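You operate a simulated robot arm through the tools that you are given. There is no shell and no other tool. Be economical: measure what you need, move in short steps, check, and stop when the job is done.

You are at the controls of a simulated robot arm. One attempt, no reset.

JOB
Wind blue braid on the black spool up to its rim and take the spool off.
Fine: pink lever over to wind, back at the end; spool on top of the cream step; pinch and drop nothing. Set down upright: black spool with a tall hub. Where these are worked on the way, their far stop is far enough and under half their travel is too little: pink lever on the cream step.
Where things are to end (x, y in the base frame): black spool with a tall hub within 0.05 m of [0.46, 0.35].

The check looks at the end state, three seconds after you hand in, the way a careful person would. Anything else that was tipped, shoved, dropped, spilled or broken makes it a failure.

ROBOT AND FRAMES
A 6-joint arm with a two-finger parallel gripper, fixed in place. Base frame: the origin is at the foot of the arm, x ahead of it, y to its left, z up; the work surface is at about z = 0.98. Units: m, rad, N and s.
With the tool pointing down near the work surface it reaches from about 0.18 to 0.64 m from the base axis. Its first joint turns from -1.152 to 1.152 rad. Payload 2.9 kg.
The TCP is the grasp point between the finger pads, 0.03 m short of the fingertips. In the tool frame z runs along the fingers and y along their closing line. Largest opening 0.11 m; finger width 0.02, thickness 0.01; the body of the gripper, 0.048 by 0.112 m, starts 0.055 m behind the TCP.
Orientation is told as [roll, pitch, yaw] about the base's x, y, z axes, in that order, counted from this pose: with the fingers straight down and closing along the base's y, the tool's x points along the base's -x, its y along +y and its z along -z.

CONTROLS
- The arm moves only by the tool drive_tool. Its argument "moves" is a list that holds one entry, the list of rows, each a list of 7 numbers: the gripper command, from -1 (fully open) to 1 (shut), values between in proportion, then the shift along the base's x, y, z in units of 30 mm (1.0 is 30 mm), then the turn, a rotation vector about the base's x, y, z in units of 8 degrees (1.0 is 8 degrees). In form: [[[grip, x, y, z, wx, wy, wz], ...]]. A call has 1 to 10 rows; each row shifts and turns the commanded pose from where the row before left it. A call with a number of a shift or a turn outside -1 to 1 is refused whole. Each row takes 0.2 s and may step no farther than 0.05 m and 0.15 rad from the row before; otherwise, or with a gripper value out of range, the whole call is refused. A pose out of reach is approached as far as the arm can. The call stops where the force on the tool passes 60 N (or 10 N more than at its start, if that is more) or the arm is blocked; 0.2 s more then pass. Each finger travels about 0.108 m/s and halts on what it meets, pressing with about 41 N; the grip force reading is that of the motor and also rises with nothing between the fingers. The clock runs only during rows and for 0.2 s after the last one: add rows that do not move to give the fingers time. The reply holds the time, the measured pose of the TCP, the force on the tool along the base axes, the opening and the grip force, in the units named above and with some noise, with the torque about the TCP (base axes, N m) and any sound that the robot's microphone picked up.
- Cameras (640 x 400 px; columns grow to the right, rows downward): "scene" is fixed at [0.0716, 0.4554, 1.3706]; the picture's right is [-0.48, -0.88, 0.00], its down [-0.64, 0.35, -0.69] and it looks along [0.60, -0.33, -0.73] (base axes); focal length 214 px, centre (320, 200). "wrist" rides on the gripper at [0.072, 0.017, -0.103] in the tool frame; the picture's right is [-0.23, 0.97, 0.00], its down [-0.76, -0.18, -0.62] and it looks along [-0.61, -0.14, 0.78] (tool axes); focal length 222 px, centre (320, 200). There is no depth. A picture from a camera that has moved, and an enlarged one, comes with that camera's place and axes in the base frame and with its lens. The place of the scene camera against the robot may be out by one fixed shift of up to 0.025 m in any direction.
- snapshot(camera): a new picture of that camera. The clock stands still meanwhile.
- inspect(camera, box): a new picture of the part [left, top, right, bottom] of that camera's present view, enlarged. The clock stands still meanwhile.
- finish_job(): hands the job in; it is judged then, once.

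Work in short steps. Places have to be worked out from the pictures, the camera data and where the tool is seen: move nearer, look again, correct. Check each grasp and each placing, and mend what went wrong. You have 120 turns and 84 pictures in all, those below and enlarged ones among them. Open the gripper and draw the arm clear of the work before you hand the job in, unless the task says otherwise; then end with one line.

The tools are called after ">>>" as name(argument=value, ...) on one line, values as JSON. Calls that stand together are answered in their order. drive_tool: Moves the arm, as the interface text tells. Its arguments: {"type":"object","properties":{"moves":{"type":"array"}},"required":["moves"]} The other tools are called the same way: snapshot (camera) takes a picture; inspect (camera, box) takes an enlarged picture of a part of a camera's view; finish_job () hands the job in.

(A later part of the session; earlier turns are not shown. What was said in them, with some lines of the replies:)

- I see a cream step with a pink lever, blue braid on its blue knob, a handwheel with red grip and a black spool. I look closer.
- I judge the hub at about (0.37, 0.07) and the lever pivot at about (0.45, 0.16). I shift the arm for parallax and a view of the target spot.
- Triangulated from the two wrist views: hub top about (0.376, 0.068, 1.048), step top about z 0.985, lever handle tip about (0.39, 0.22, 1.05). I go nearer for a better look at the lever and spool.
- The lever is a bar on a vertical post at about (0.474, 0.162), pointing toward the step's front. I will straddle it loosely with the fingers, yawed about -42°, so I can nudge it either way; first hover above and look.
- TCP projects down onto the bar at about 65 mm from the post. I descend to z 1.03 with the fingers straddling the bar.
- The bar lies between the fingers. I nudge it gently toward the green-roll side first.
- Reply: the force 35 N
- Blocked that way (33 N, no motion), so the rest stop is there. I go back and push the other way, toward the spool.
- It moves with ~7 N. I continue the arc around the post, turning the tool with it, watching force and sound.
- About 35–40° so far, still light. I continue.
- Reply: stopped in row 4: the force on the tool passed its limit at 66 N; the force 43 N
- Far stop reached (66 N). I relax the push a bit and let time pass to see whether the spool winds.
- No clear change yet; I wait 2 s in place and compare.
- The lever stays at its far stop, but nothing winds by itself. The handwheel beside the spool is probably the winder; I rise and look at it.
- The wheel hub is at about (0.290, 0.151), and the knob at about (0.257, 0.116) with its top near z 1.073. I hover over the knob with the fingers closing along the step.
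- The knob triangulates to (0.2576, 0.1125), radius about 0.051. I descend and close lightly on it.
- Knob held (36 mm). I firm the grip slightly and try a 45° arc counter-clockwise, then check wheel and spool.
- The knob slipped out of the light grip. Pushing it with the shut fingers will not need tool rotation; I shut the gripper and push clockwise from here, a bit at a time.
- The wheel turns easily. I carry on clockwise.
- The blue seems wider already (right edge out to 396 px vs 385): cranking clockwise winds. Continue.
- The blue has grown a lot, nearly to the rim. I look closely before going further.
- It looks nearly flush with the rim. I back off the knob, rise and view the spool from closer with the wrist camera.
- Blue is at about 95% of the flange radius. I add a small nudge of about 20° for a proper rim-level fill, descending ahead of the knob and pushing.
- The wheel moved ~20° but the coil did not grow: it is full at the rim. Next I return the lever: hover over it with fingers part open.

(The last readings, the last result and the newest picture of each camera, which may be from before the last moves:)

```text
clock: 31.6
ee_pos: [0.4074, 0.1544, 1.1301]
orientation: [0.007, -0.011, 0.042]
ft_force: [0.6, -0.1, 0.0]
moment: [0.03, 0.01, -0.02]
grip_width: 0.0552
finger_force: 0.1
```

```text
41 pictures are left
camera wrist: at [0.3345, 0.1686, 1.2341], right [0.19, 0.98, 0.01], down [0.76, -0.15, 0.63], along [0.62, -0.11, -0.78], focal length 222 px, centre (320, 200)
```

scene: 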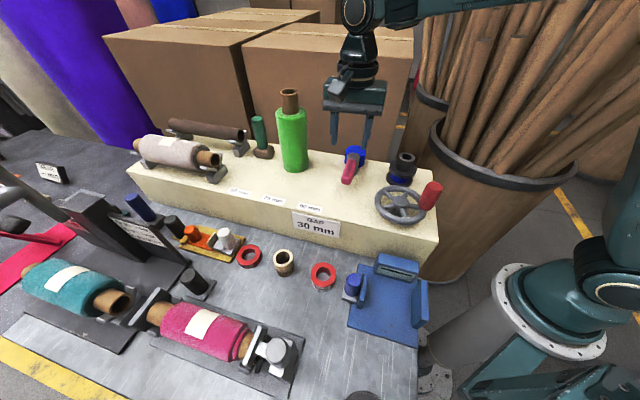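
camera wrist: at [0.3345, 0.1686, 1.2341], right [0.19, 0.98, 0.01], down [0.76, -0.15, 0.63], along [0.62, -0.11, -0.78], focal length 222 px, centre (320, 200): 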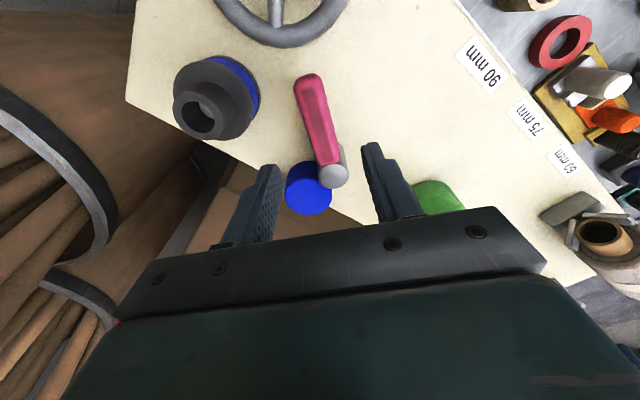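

>>> drive_tool(moves=[[[0, 0, 0, -1, 0, 0, 0], [0, 0, 0, -1, 0, 0, 0], [0, 0, 0, -0.8, 0, 0, 0], [0.2, 0, 0, -0.4, 0, 0, 0], [0.4, 0, 0, 0, 0, 0, 0], [0.4, 0, 0.307, 0, 0, 0, -1], [0.4, 0.04, 0.303, 0, 0, 0, -1], [0.4, 0.087, 0.297, 0, 0, 0, -1]]])

>>> snapshot(camera="wrist")

```text
clock: 33.4
ee_pos: [0.4105, 0.1815, 1.0337]
orientation: [0.007, -0.013, -0.38]
ft_force: [0.2, -2.3, 0.8]
moment: [-0.08, 0.0, 0.06]
grip_width: 0.0344
finger_force: 1.7
```

```text
40 pictures are left
camera wrist: at [0.3496, 0.2253, 1.1382], right [0.57, 0.82, 0.01], down [0.63, -0.45, 0.63], along [0.52, -0.35, -0.78], focal length 222 px, centre (320, 200)
```

wrist: 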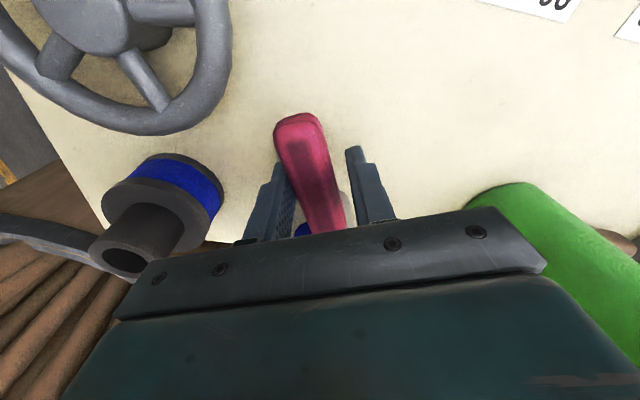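

The lever follows. I continue the arc to the rest stop.

>>> drive_tool(moves=[[[0.4, 0.123, 0.28, 0, 0, 0, -1], [0.4, 0.163, 0.26, 0, 0, 0, -1], [0.4, 0.197, 0.233, 0, 0, 0, -1], [0.4, 0.17, 0.16, 0, 0, 0, -0.7], [0.4, 0.18, 0.17, 0, 0, 0, 0], [0.4, 0.12, 0.12, 0, 0, 0, 0], [0.4, 0, 0, 0, 0, 0, 0]]])

>>> snapshot(camera="wrist")

```text
clock: 34.8
ee_pos: [0.4321, 0.2086, 1.0335]
orientation: [-0.025, -0.009, -0.906]
ft_force: [-26.1, -28.6, 14.8]
moment: [0.18, 0.62, 0.54]
grip_width: 0.0528
finger_force: 19.6
stopped in row 6: the force on the tool passed its limit at 62 N (the readings are from after the stop); the commanded pose is now the measured one
```

```text
39 pictures are left
camera wrist: at [0.4039, 0.2788, 1.1369], right [0.91, 0.42, -0.02], down [0.34, -0.7, 0.63], along [0.25, -0.58, -0.77], focal length 222 px, centre (320, 200)
```

wrist: 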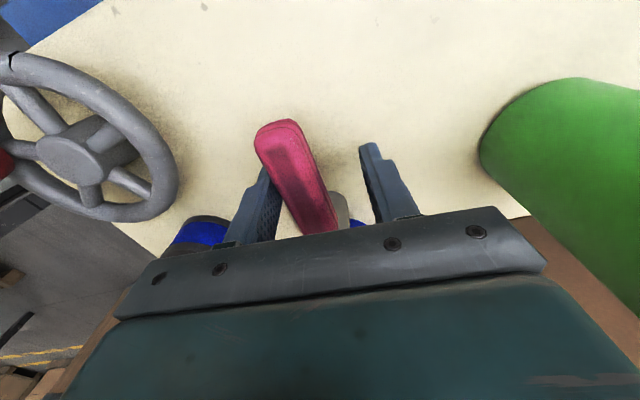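

Rest stop reached. I relax and centre the fingers, then rise, rotate to yaw ~0 and look at the spool and the target spot.

>>> drive_tool(moves=[[[0, -0.1, -0.1, 0, 0, 0, 0], [-0.1, 0, 0, 0.3, 0, 0, 0], [-0.1, 0, 0, 1, 0, 0, 0], [-0.1, 0, 0, 1, 0, 0, 0], [-0.1, 0, 0, 1, 0, 0, 0], [-0.1, -0.5, 0, 1, 0, 0, 0], [-0.1, -1, 0.5, 0.5, 0, 0, 0], [-0.1, -0.5, 0.5, 0, 0, 0, 0], [-0.1, 0, 0, 0, 0, 0, 0]]])

>>> snapshot(camera="wrist")

>>> inspect(camera="scene", box=[220, 100, 460, 250])

```text
clock: 36.8
ee_pos: [0.3723, 0.2376, 1.1754]
orientation: [-0.012, -0.01, -0.904]
ft_force: [-0.2, -0.4, -0.3]
moment: [-0.01, -0.02, -0.01]
grip_width: 0.0603
finger_force: 0.1
```

```text
38 pictures are left
camera wrist: at [0.3431, 0.3087, 1.2804], right [0.91, 0.42, -0.01], down [0.33, -0.7, 0.63], along [0.26, -0.58, -0.77], focal length 222 px, centre (320, 200)
```

wrist: 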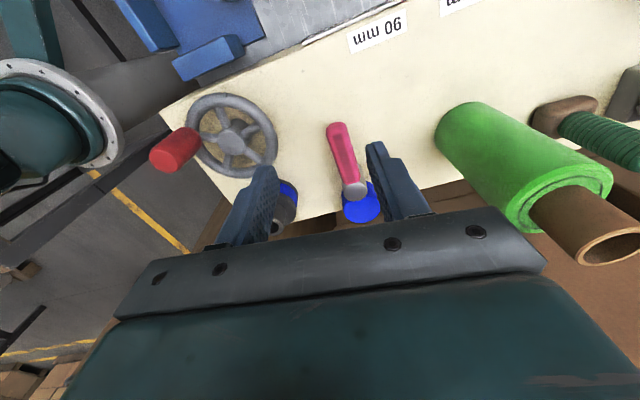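

```text
2.67 times, centred on (340, 175) of scene
camera zoom: at [0.0716, 0.4555, 1.3706], right [-0.48, -0.88, 0.0], down [-0.64, 0.35, -0.69], along [0.6, -0.33, -0.73], focal length 572 px, centre (267, 267)
```

zoom: 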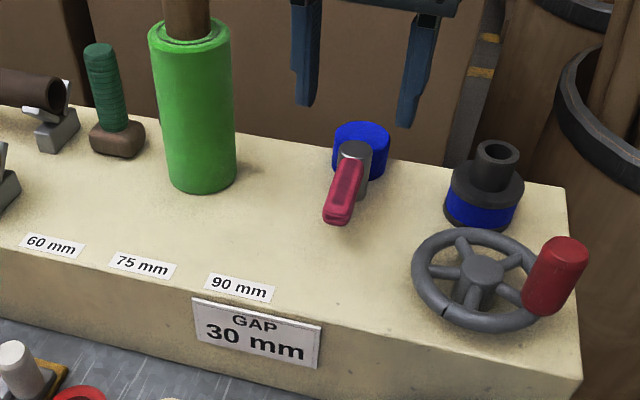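

The lever is back at its start angle (tip ~(0.397, 0.223)). The green roll stands at ~(0.56, 0.284) and the front edge runs ~2 cm before the nominal target, so I plan to put the spool near (0.478, 0.331). Next I hover over the spool.

>>> drive_tool(moves=[[[-0.3, 0, -0.94, 0, 0, 0, 0.48], [-0.5, 0, -0.94, 0, 0, 0, 0.48], [-0.5, 0, -0.94, 0, 0, 0, 0.48], [-0.5, 0, -0.94, -0.2, 0.05, 0.05, 0.48], [-0.5, 0.06, -0.94, -0.4, 0.05, 0.05, 0.48], [-0.5, 0.06, -0.94, -0.4, 0, 0, 0.48], [-0.5, 0, 0, 0, 0, 0, 0]]])

>>> snapshot(camera="wrist")

```text
clock: 38.4
ee_pos: [0.3755, 0.0703, 1.1474]
orientation: [-0.008, 0.008, -0.499]
ft_force: [-0.1, -0.5, 0.5]
moment: [0.03, 0.01, -0.01]
grip_width: 0.0827
finger_force: 0.1
```

```text
36 pictures are left
camera wrist: at [0.3237, 0.1199, 1.252], right [0.67, 0.75, -0.01], down [0.59, -0.52, 0.62], along [0.46, -0.42, -0.79], focal length 222 px, centre (320, 200)
```

wrist: 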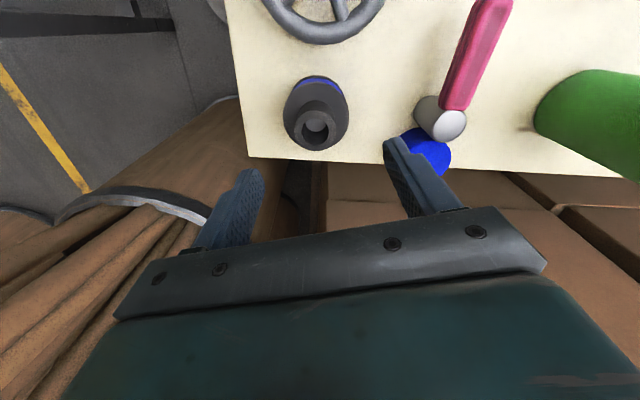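

>>> drive_tool(moves=[[[-0.5, -0.07, -0.1, -1, 0, 0, 0], [-0.5, 0, 0, -1, 0, 0, 0], [-0.5, 0, 0, -0.8, 0, 0, 0], [-0.5, 0, 0, -0.3, 0, 0, 0], [0, 0, 0, 0, 0, 0, 0], [0.4, 0, 0, 0, 0, 0, 0], [0.7, 0, 0, 0, 0, 0, 0], [0.7, 0, 0, 0, 0, 0, 0]]])

>>> snapshot(camera="wrist")

>>> inspect(camera="scene", box=[370, 130, 430, 190])

```text
clock: 40.2
ee_pos: [0.3734, 0.0662, 1.053]
orientation: [-0.007, 0.011, -0.503]
ft_force: [-2.3, -6.2, -0.2]
moment: [-0.13, 0.08, -0.03]
grip_width: 0.0356
finger_force: 41.7
```

```text
35 pictures are left
camera wrist: at [0.3214, 0.1172, 1.1589], right [0.67, 0.74, -0.01], down [0.59, -0.52, 0.62], along [0.45, -0.42, -0.79], focal length 222 px, centre (320, 200)
```

wrist: 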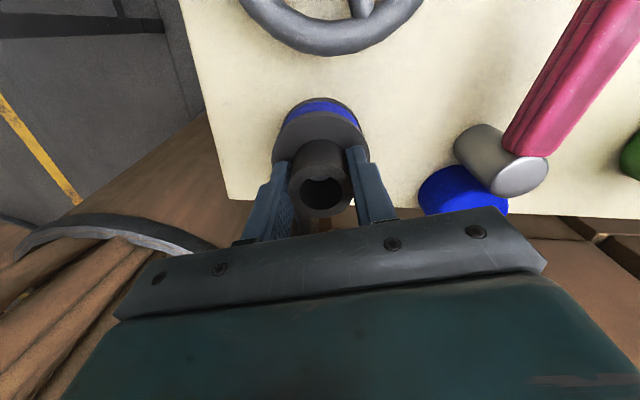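

```text
6.67 times, centred on (400, 160) of scene
camera zoom: at [0.0716, 0.4553, 1.3706], right [-0.48, -0.88, 0.0], down [-0.64, 0.35, -0.69], along [0.6, -0.33, -0.73], focal length 1430 px, centre (-213, 467)
```

zoom: 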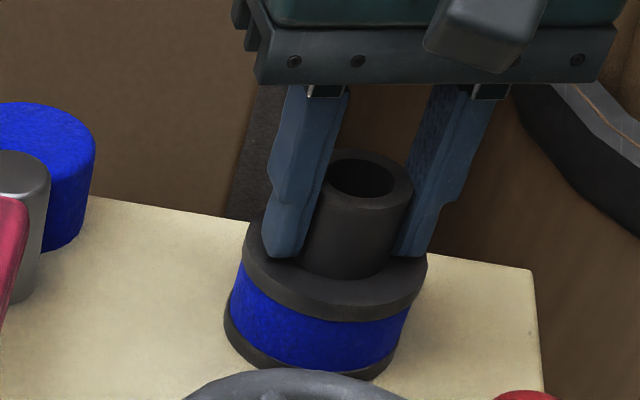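

Hub gripped (36 mm, tips just above the flange). I lift straight up slowly.

>>> drive_tool(moves=[[[0.7, 0, 0, 0.2, 0, 0, 0], [0.7, 0, 0, 0.4, 0, 0, 0], [0.7, 0, 0, 0.6, 0, 0, 0], [0.7, 0, 0, 0.8, 0, 0, 0], [0.7, 0, 0, 0.8, 0, 0, 0], [0.7, 0, 0, 0.8, 0, 0, 0], [0.7, 0, 0, 0, 0, 0, 0]]])

>>> inspect(camera="scene", box=[330, 70, 450, 240])

```text
clock: 41.8
ee_pos: [0.3741, 0.0669, 1.1626]
orientation: [-0.008, 0.008, -0.502]
ft_force: [0.1, 1.0, -0.6]
moment: [0.0, -0.03, -0.03]
grip_width: 0.0355
finger_force: 41.2
```

```text
2.35 times, centred on (390, 155) of scene
camera zoom: at [0.0717, 0.4555, 1.3706], right [-0.48, -0.88, 0.0], down [-0.64, 0.35, -0.69], along [0.6, -0.33, -0.73], focal length 505 px, centre (155, 306)
```

zoom: 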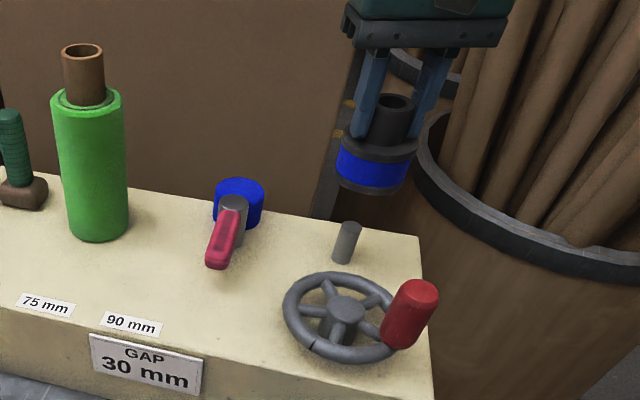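

Spool is off the spindle. I carry it round the front toward the target, staying clear of the green roll.

>>> drive_tool(moves=[[[0.7, -0.1, 0.6, 0, 0, 0, 0], [0.7, -0.1, 0.8, 0, 0, 0, 0], [0.7, -0.1, 0.9, 0, 0, 0, 0], [0.7, -0.1, 0.9, 0, 0, 0, 0], [0.7, 0, 0.9, 0, 0, 0, 0], [0.7, 0.3, 0.9, 0, 0, 0, 0], [0.7, 0.6, 0.9, 0, 0, 0, 0], [0.7, 0.7, 0.9, 0, 0, 0, 0], [0.7, 0.6, 0.6, 0, 0, 0, 0], [0.7, 0, 0, 0, 0, 0, 0]]])

>>> snapshot(camera="wrist")

>>> snapshot(camera="scene")

```text
clock: 44.0
ee_pos: [0.4288, 0.2889, 1.1625]
orientation: [-0.01, 0.009, -0.501]
ft_force: [0.8, -0.3, -0.7]
moment: [0.01, 0.03, 0.0]
grip_width: 0.0353
finger_force: 40.4
```

```text
32 pictures are left
camera wrist: at [0.3759, 0.34, 1.2676], right [0.67, 0.74, -0.01], down [0.59, -0.52, 0.62], along [0.45, -0.42, -0.79], focal length 222 px, centre (320, 200)
```

wrist: 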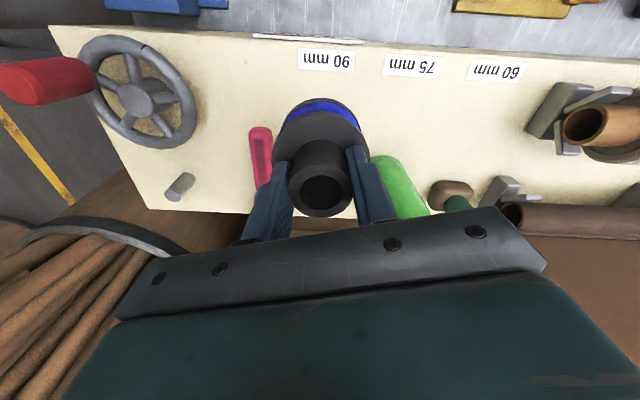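

```text
31 pictures are left
```

scene: 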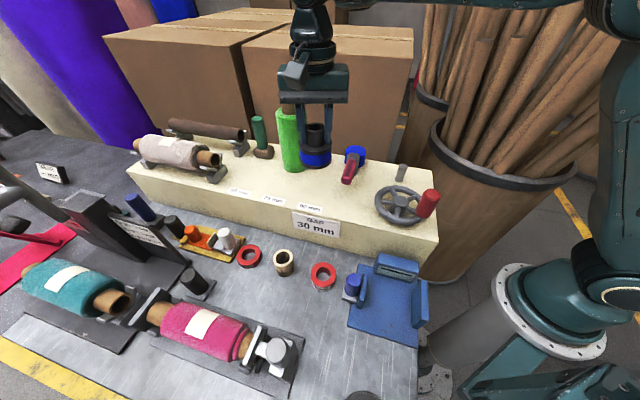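

By this view the front edge is 4–6 cm before my spot. I go to (0.474, 0.336), clear of green roll and edge, and lower most of the way.

>>> drive_tool(moves=[[[0.7, 0.5, 0.52, 0, 0, 0, 0], [0.7, 0.5, 0.52, 0, 0, 0, 0], [0.7, 0.5, 0.52, 0, 0, 0, 0], [0.7, 0, 0, -0.8, 0, 0, 0], [0.7, 0, 0, -0.8, 0, 0, 0], [0.7, 0, 0, -0.8, 0, 0, 0], [0.7, 0, 0, -0.6, 0, 0, 0], [0.7, 0, 0, -0.3, 0, 0, 0], [0.7, 0, 0, 0, 0, 0, 0]]])

>>> snapshot(camera="wrist")

>>> inspect(camera="scene", box=[240, 100, 360, 220])

```text
clock: 46.0
ee_pos: [0.4736, 0.3341, 1.0653]
orientation: [-0.014, 0.011, -0.501]
ft_force: [0.6, -0.1, -1.9]
moment: [-0.01, 0.02, 0.01]
grip_width: 0.0354
finger_force: 41.4
out of reach, approached as far as the arm can: row 2, 8
```

```text
30 pictures are left
camera wrist: at [0.4217, 0.3854, 1.1704], right [0.67, 0.74, -0.01], down [0.59, -0.52, 0.62], along [0.45, -0.42, -0.79], focal length 222 px, centre (320, 200)
```

wrist: 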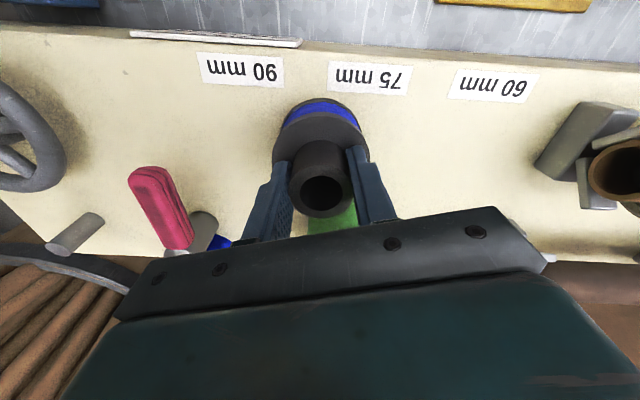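

```text
3.33 times, centred on (300, 160) of scene
camera zoom: at [0.0717, 0.4555, 1.3706], right [-0.48, -0.88, 0.0], down [-0.64, 0.35, -0.69], along [0.6, -0.33, -0.73], focal length 715 px, centre (387, 333)
```

zoom: 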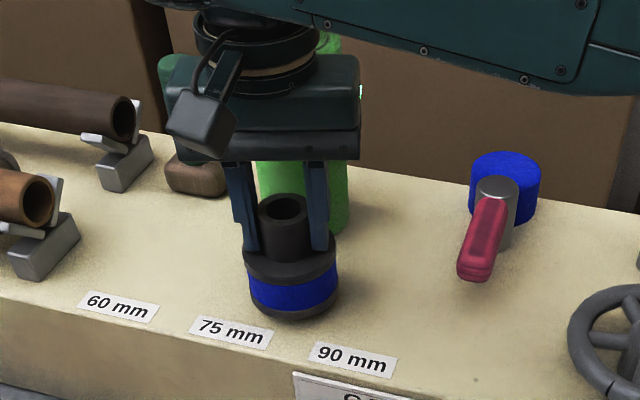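

Good spot: clear of labels, edge and roll. I lower in 2–3 mm steps to contact.

>>> drive_tool(moves=[[[0.7, 0, 0, -0.1, 0, 0, 0], [0.7, 0, 0, -0.1, 0, 0, 0], [0.7, 0, 0, -0.08, 0, 0, 0], [0.7, 0, 0, -0.08, 0, 0, 0], [0.7, 0, 0, 0, 0, 0, 0]]])

>>> inspect(camera="scene", box=[270, 140, 330, 200])

```text
clock: 47.2
ee_pos: [0.4783, 0.3364, 1.0569]
orientation: [-0.011, 0.008, -0.501]
ft_force: [1.2, 0.5, -1.0]
moment: [0.02, 0.0, -0.02]
grip_width: 0.0358
finger_force: 40.7
out of reach, approached as far as the arm can: row 3
```

```text
6.67 times, centred on (300, 170) of scene
camera zoom: at [0.0717, 0.4555, 1.3706], right [-0.48, -0.88, 0.0], down [-0.64, 0.35, -0.69], along [0.6, -0.33, -0.73], focal length 1430 px, centre (453, 400)
```

zoom: 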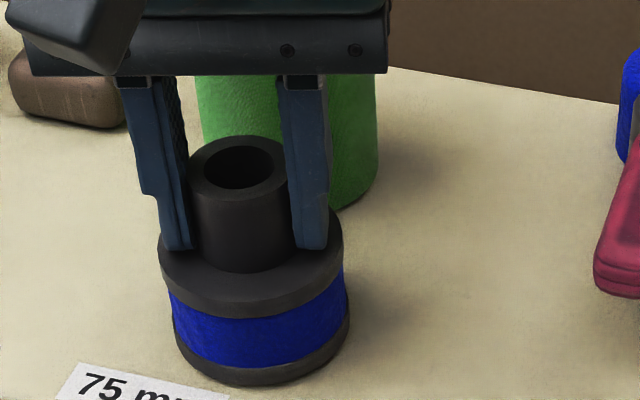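

>>> drive_tool(moves=[[[0.7, -0.1, -0.05, -0.05, 0, 0, 0], [0.7, 0, 0, -0.07, 0, 0, 0], [0.7, 0, 0, 0, 0, 0, 0]]])

```text
clock: 48.0
ee_pos: [0.4787, 0.338, 1.0555]
orientation: [-0.012, 0.01, -0.501]
ft_force: [-0.7, 0.0, -2.0]
moment: [0.04, -0.04, -0.04]
grip_width: 0.0354
finger_force: 40.8
out of reach, approached as far as the arm can: row 1
```

>>> drive_tool(moves=[[[0.7, -0.12, -0.12, 0, 0, 0, 0], [0.7, 0, 0, -0.07, 0, 0, 0], [0.7, 0, 0, -0.07, 0, 0, 0], [0.7, 0, 0, 0, 0, 0, 0]]])

>>> inspect(camera="scene", box=[275, 165, 315, 205])

```text
clock: 49.0
ee_pos: [0.4802, 0.3366, 1.0534]
orientation: [-0.012, 0.01, -0.502]
ft_force: [-0.7, -0.1, 0.4]
moment: [0.0, 0.01, -0.02]
grip_width: 0.0355
finger_force: 41.4
out of reach, approached as far as the arm can: row 1
```

```text
10.00 times, centred on (295, 185) of scene
camera zoom: at [0.0716, 0.4554, 1.3706], right [-0.48, -0.88, 0.0], down [-0.64, 0.35, -0.69], along [0.6, -0.33, -0.73], focal length 2145 px, centre (570, 350)
```

zoom: 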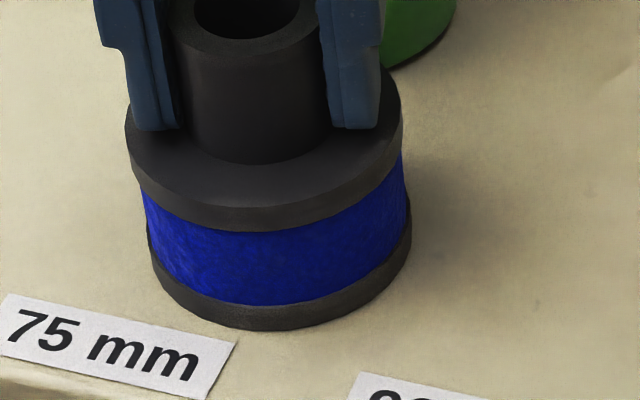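

Nearly touching. I continue straight down in 2 mm steps, watching force z.

>>> drive_tool(moves=[[[0.7, 0, 0, -0.07, 0, 0, 0], [0.7, 0, 0, -0.07, 0, 0, 0], [0.7, 0, 0, 0, 0, 0, 0]]])

```text
clock: 49.8
ee_pos: [0.4801, 0.3377, 1.0521]
orientation: [-0.006, 0.007, -0.503]
ft_force: [-6.8, -5.9, 27.8]
moment: [0.01, -0.04, 0.0]
grip_width: 0.0353
finger_force: 41.0
out of reach, approached as far as the arm can: row 2
```

Contact (28 N). I ease off slightly and open the fingers.

>>> drive_tool(moves=[[[0.7, 0, 0, 0.05, 0, 0, 0], [0.5, 0, 0, 0, 0, 0, 0], [0.2, 0, 0, 0, 0, 0, 0], [-0.2, 0, 0, 0, 0, 0, 0], [-0.2, 0, 0, 0, 0, 0, 0]]])

>>> inspect(camera="scene", box=[265, 145, 325, 205])

>>> snapshot(camera="wrist")

```text
clock: 51.0
ee_pos: [0.4821, 0.3379, 1.0525]
orientation: [-0.01, 0.009, -0.5]
ft_force: [-1.1, -5.1, 13.1]
moment: [0.21, -0.32, -0.07]
grip_width: 0.0641
finger_force: 0.1
```

```text
6.67 times, centred on (295, 175) of scene
camera zoom: at [0.0714, 0.4552, 1.3707], right [-0.48, -0.88, 0.0], down [-0.64, 0.35, -0.69], along [0.6, -0.33, -0.73], focal length 1430 px, centre (487, 367)
```

zoom: 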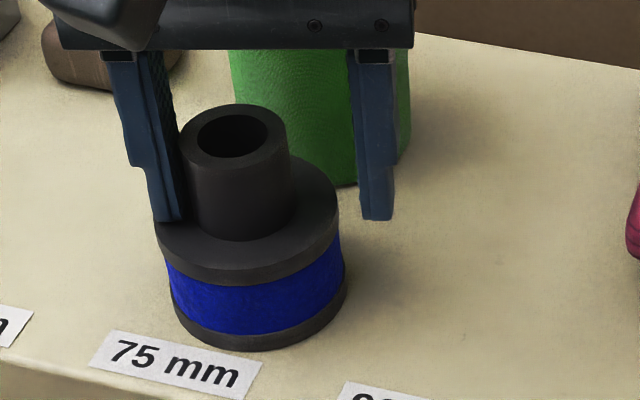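

```text
25 pictures are left
camera wrist: at [0.4286, 0.3885, 1.1573], right [0.67, 0.74, -0.01], down [0.59, -0.52, 0.62], along [0.45, -0.42, -0.79], focal length 222 px, centre (320, 200)
```

wrist: 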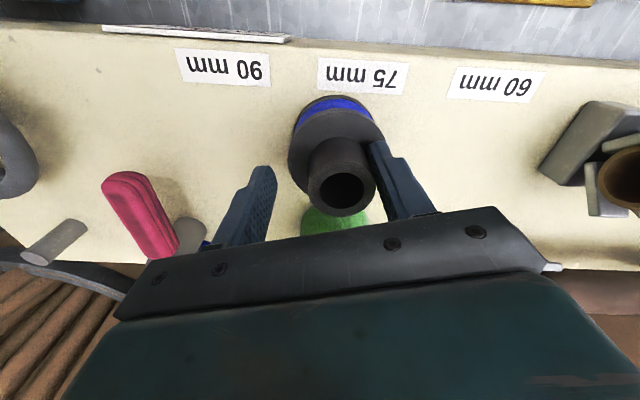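

One finger is still close to the hub and bears lightly on the flange; I raise a little while opening further, then check.

>>> drive_tool(moves=[[[-0.2, 0, 0, 0.1, 0, 0, 0], [-0.5, 0, 0, 0.05, 0, 0, 0], [-0.7, 0, 0, 0, 0, 0, 0], [-0.7, 0, 0, 0, 0, 0, 0]]])

>>> inspect(camera="scene", box=[265, 145, 325, 205])

```text
clock: 52.0
ee_pos: [0.4811, 0.3386, 1.0574]
orientation: [-0.01, 0.009, -0.501]
ft_force: [0.3, 0.6, -0.3]
moment: [0.02, 0.01, -0.03]
grip_width: 0.0935
finger_force: 0.0
```

```text
6.67 times, centred on (295, 175) of scene
camera zoom: at [0.0716, 0.4554, 1.3706], right [-0.48, -0.88, 0.0], down [-0.64, 0.35, -0.69], along [0.6, -0.33, -0.73], focal length 1430 px, centre (487, 367)
```

zoom: 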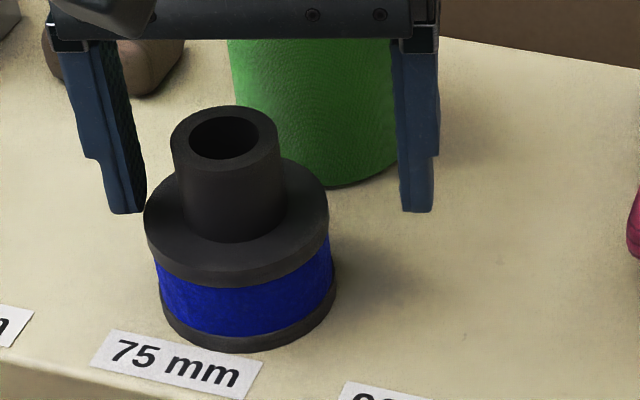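

The spool stands upright, gripper free. I rise straight up and measure where it stands.

>>> drive_tool(moves=[[[-0.7, 0, 0, 0.5, 0, 0, 0], [-0.7, 0, 0, 1, 0, 0, 0], [-0.7, 0, 0, 1, 0, 0, 0], [-0.7, -0.5, -0.3, 1, 0, 0, 0], [-0.7, -1, -0.6, 0.5, 0, 0, 0], [-0.7, -1, -0.6, 0, 0, 0, 0], [-0.7, 0, 0, 0, 0, 0, 0]]])

>>> snapshot(camera="wrist")

>>> snapshot(camera="scene")

```text
clock: 53.6
ee_pos: [0.405, 0.294, 1.177]
orientation: [-0.01, 0.008, -0.499]
ft_force: [0.0, 0.3, 0.0]
moment: [0.04, -0.01, 0.02]
grip_width: 0.0934
finger_force: 0.0
```

```text
23 pictures are left
camera wrist: at [0.352, 0.3445, 1.2824], right [0.67, 0.75, -0.01], down [0.59, -0.52, 0.62], along [0.46, -0.42, -0.79], focal length 222 px, centre (320, 200)
```

wrist: 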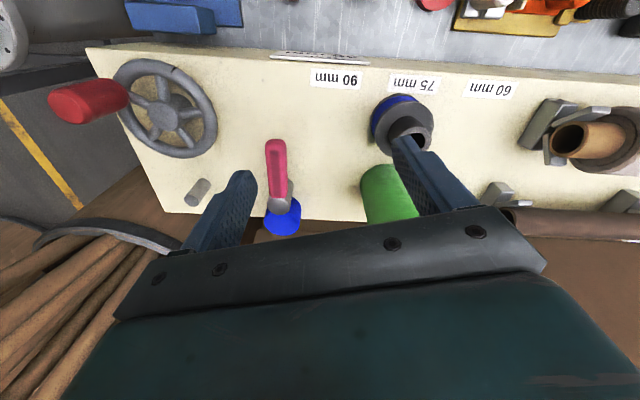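

```text
22 pictures are left
```

scene: 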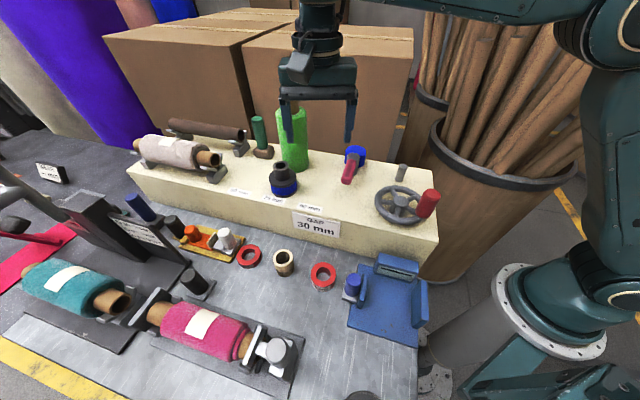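

The spool stands upright on the step at about (0.487, 0.354), inside 0.05 m; lever back, wheel and roll in place. I draw the arm clear.

>>> drive_tool(moves=[[[-0.7, -0.5, -0.5, 1, 0, 0, 0], [-1, -0.5, -0.8, 1, 0, 0, 0], [-1, -0.5, -0.8, 1, 0, 0, 0], [-1, 0, -0.8, 1, 0, 0, 0], [-1, 0, 0, 0, 0, 0, 0]]])

>>> inspect(camera="scene", box=[220, 100, 460, 250])

```text
clock: 54.8
ee_pos: [0.3618, 0.2068, 1.2986]
orientation: [-0.008, 0.009, -0.5]
ft_force: [-0.1, -0.2, 0.1]
moment: [0.01, 0.01, -0.01]
grip_width: 0.11
finger_force: 0.2
```

```text
2.67 times, centred on (340, 175) of scene
camera zoom: at [0.0716, 0.4554, 1.3706], right [-0.48, -0.88, 0.0], down [-0.64, 0.35, -0.69], along [0.6, -0.33, -0.73], focal length 572 px, centre (267, 267)
```

zoom: 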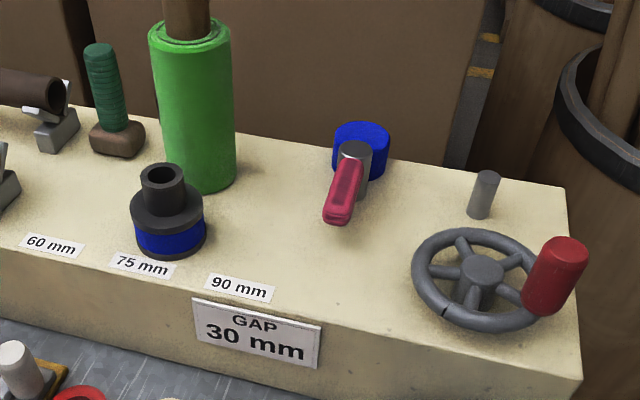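

Everything is in place: full spool upright on the step, lever back, arm clear. I hand the job in.

>>> finish_job()

```text
The job is handed in.
```

The black spool is wound with blue braid to its rim and stands upright on the cream step at about (0.487, 0.354), roughly 0.03 m from the target; the pink lever is back and the arm is clear.
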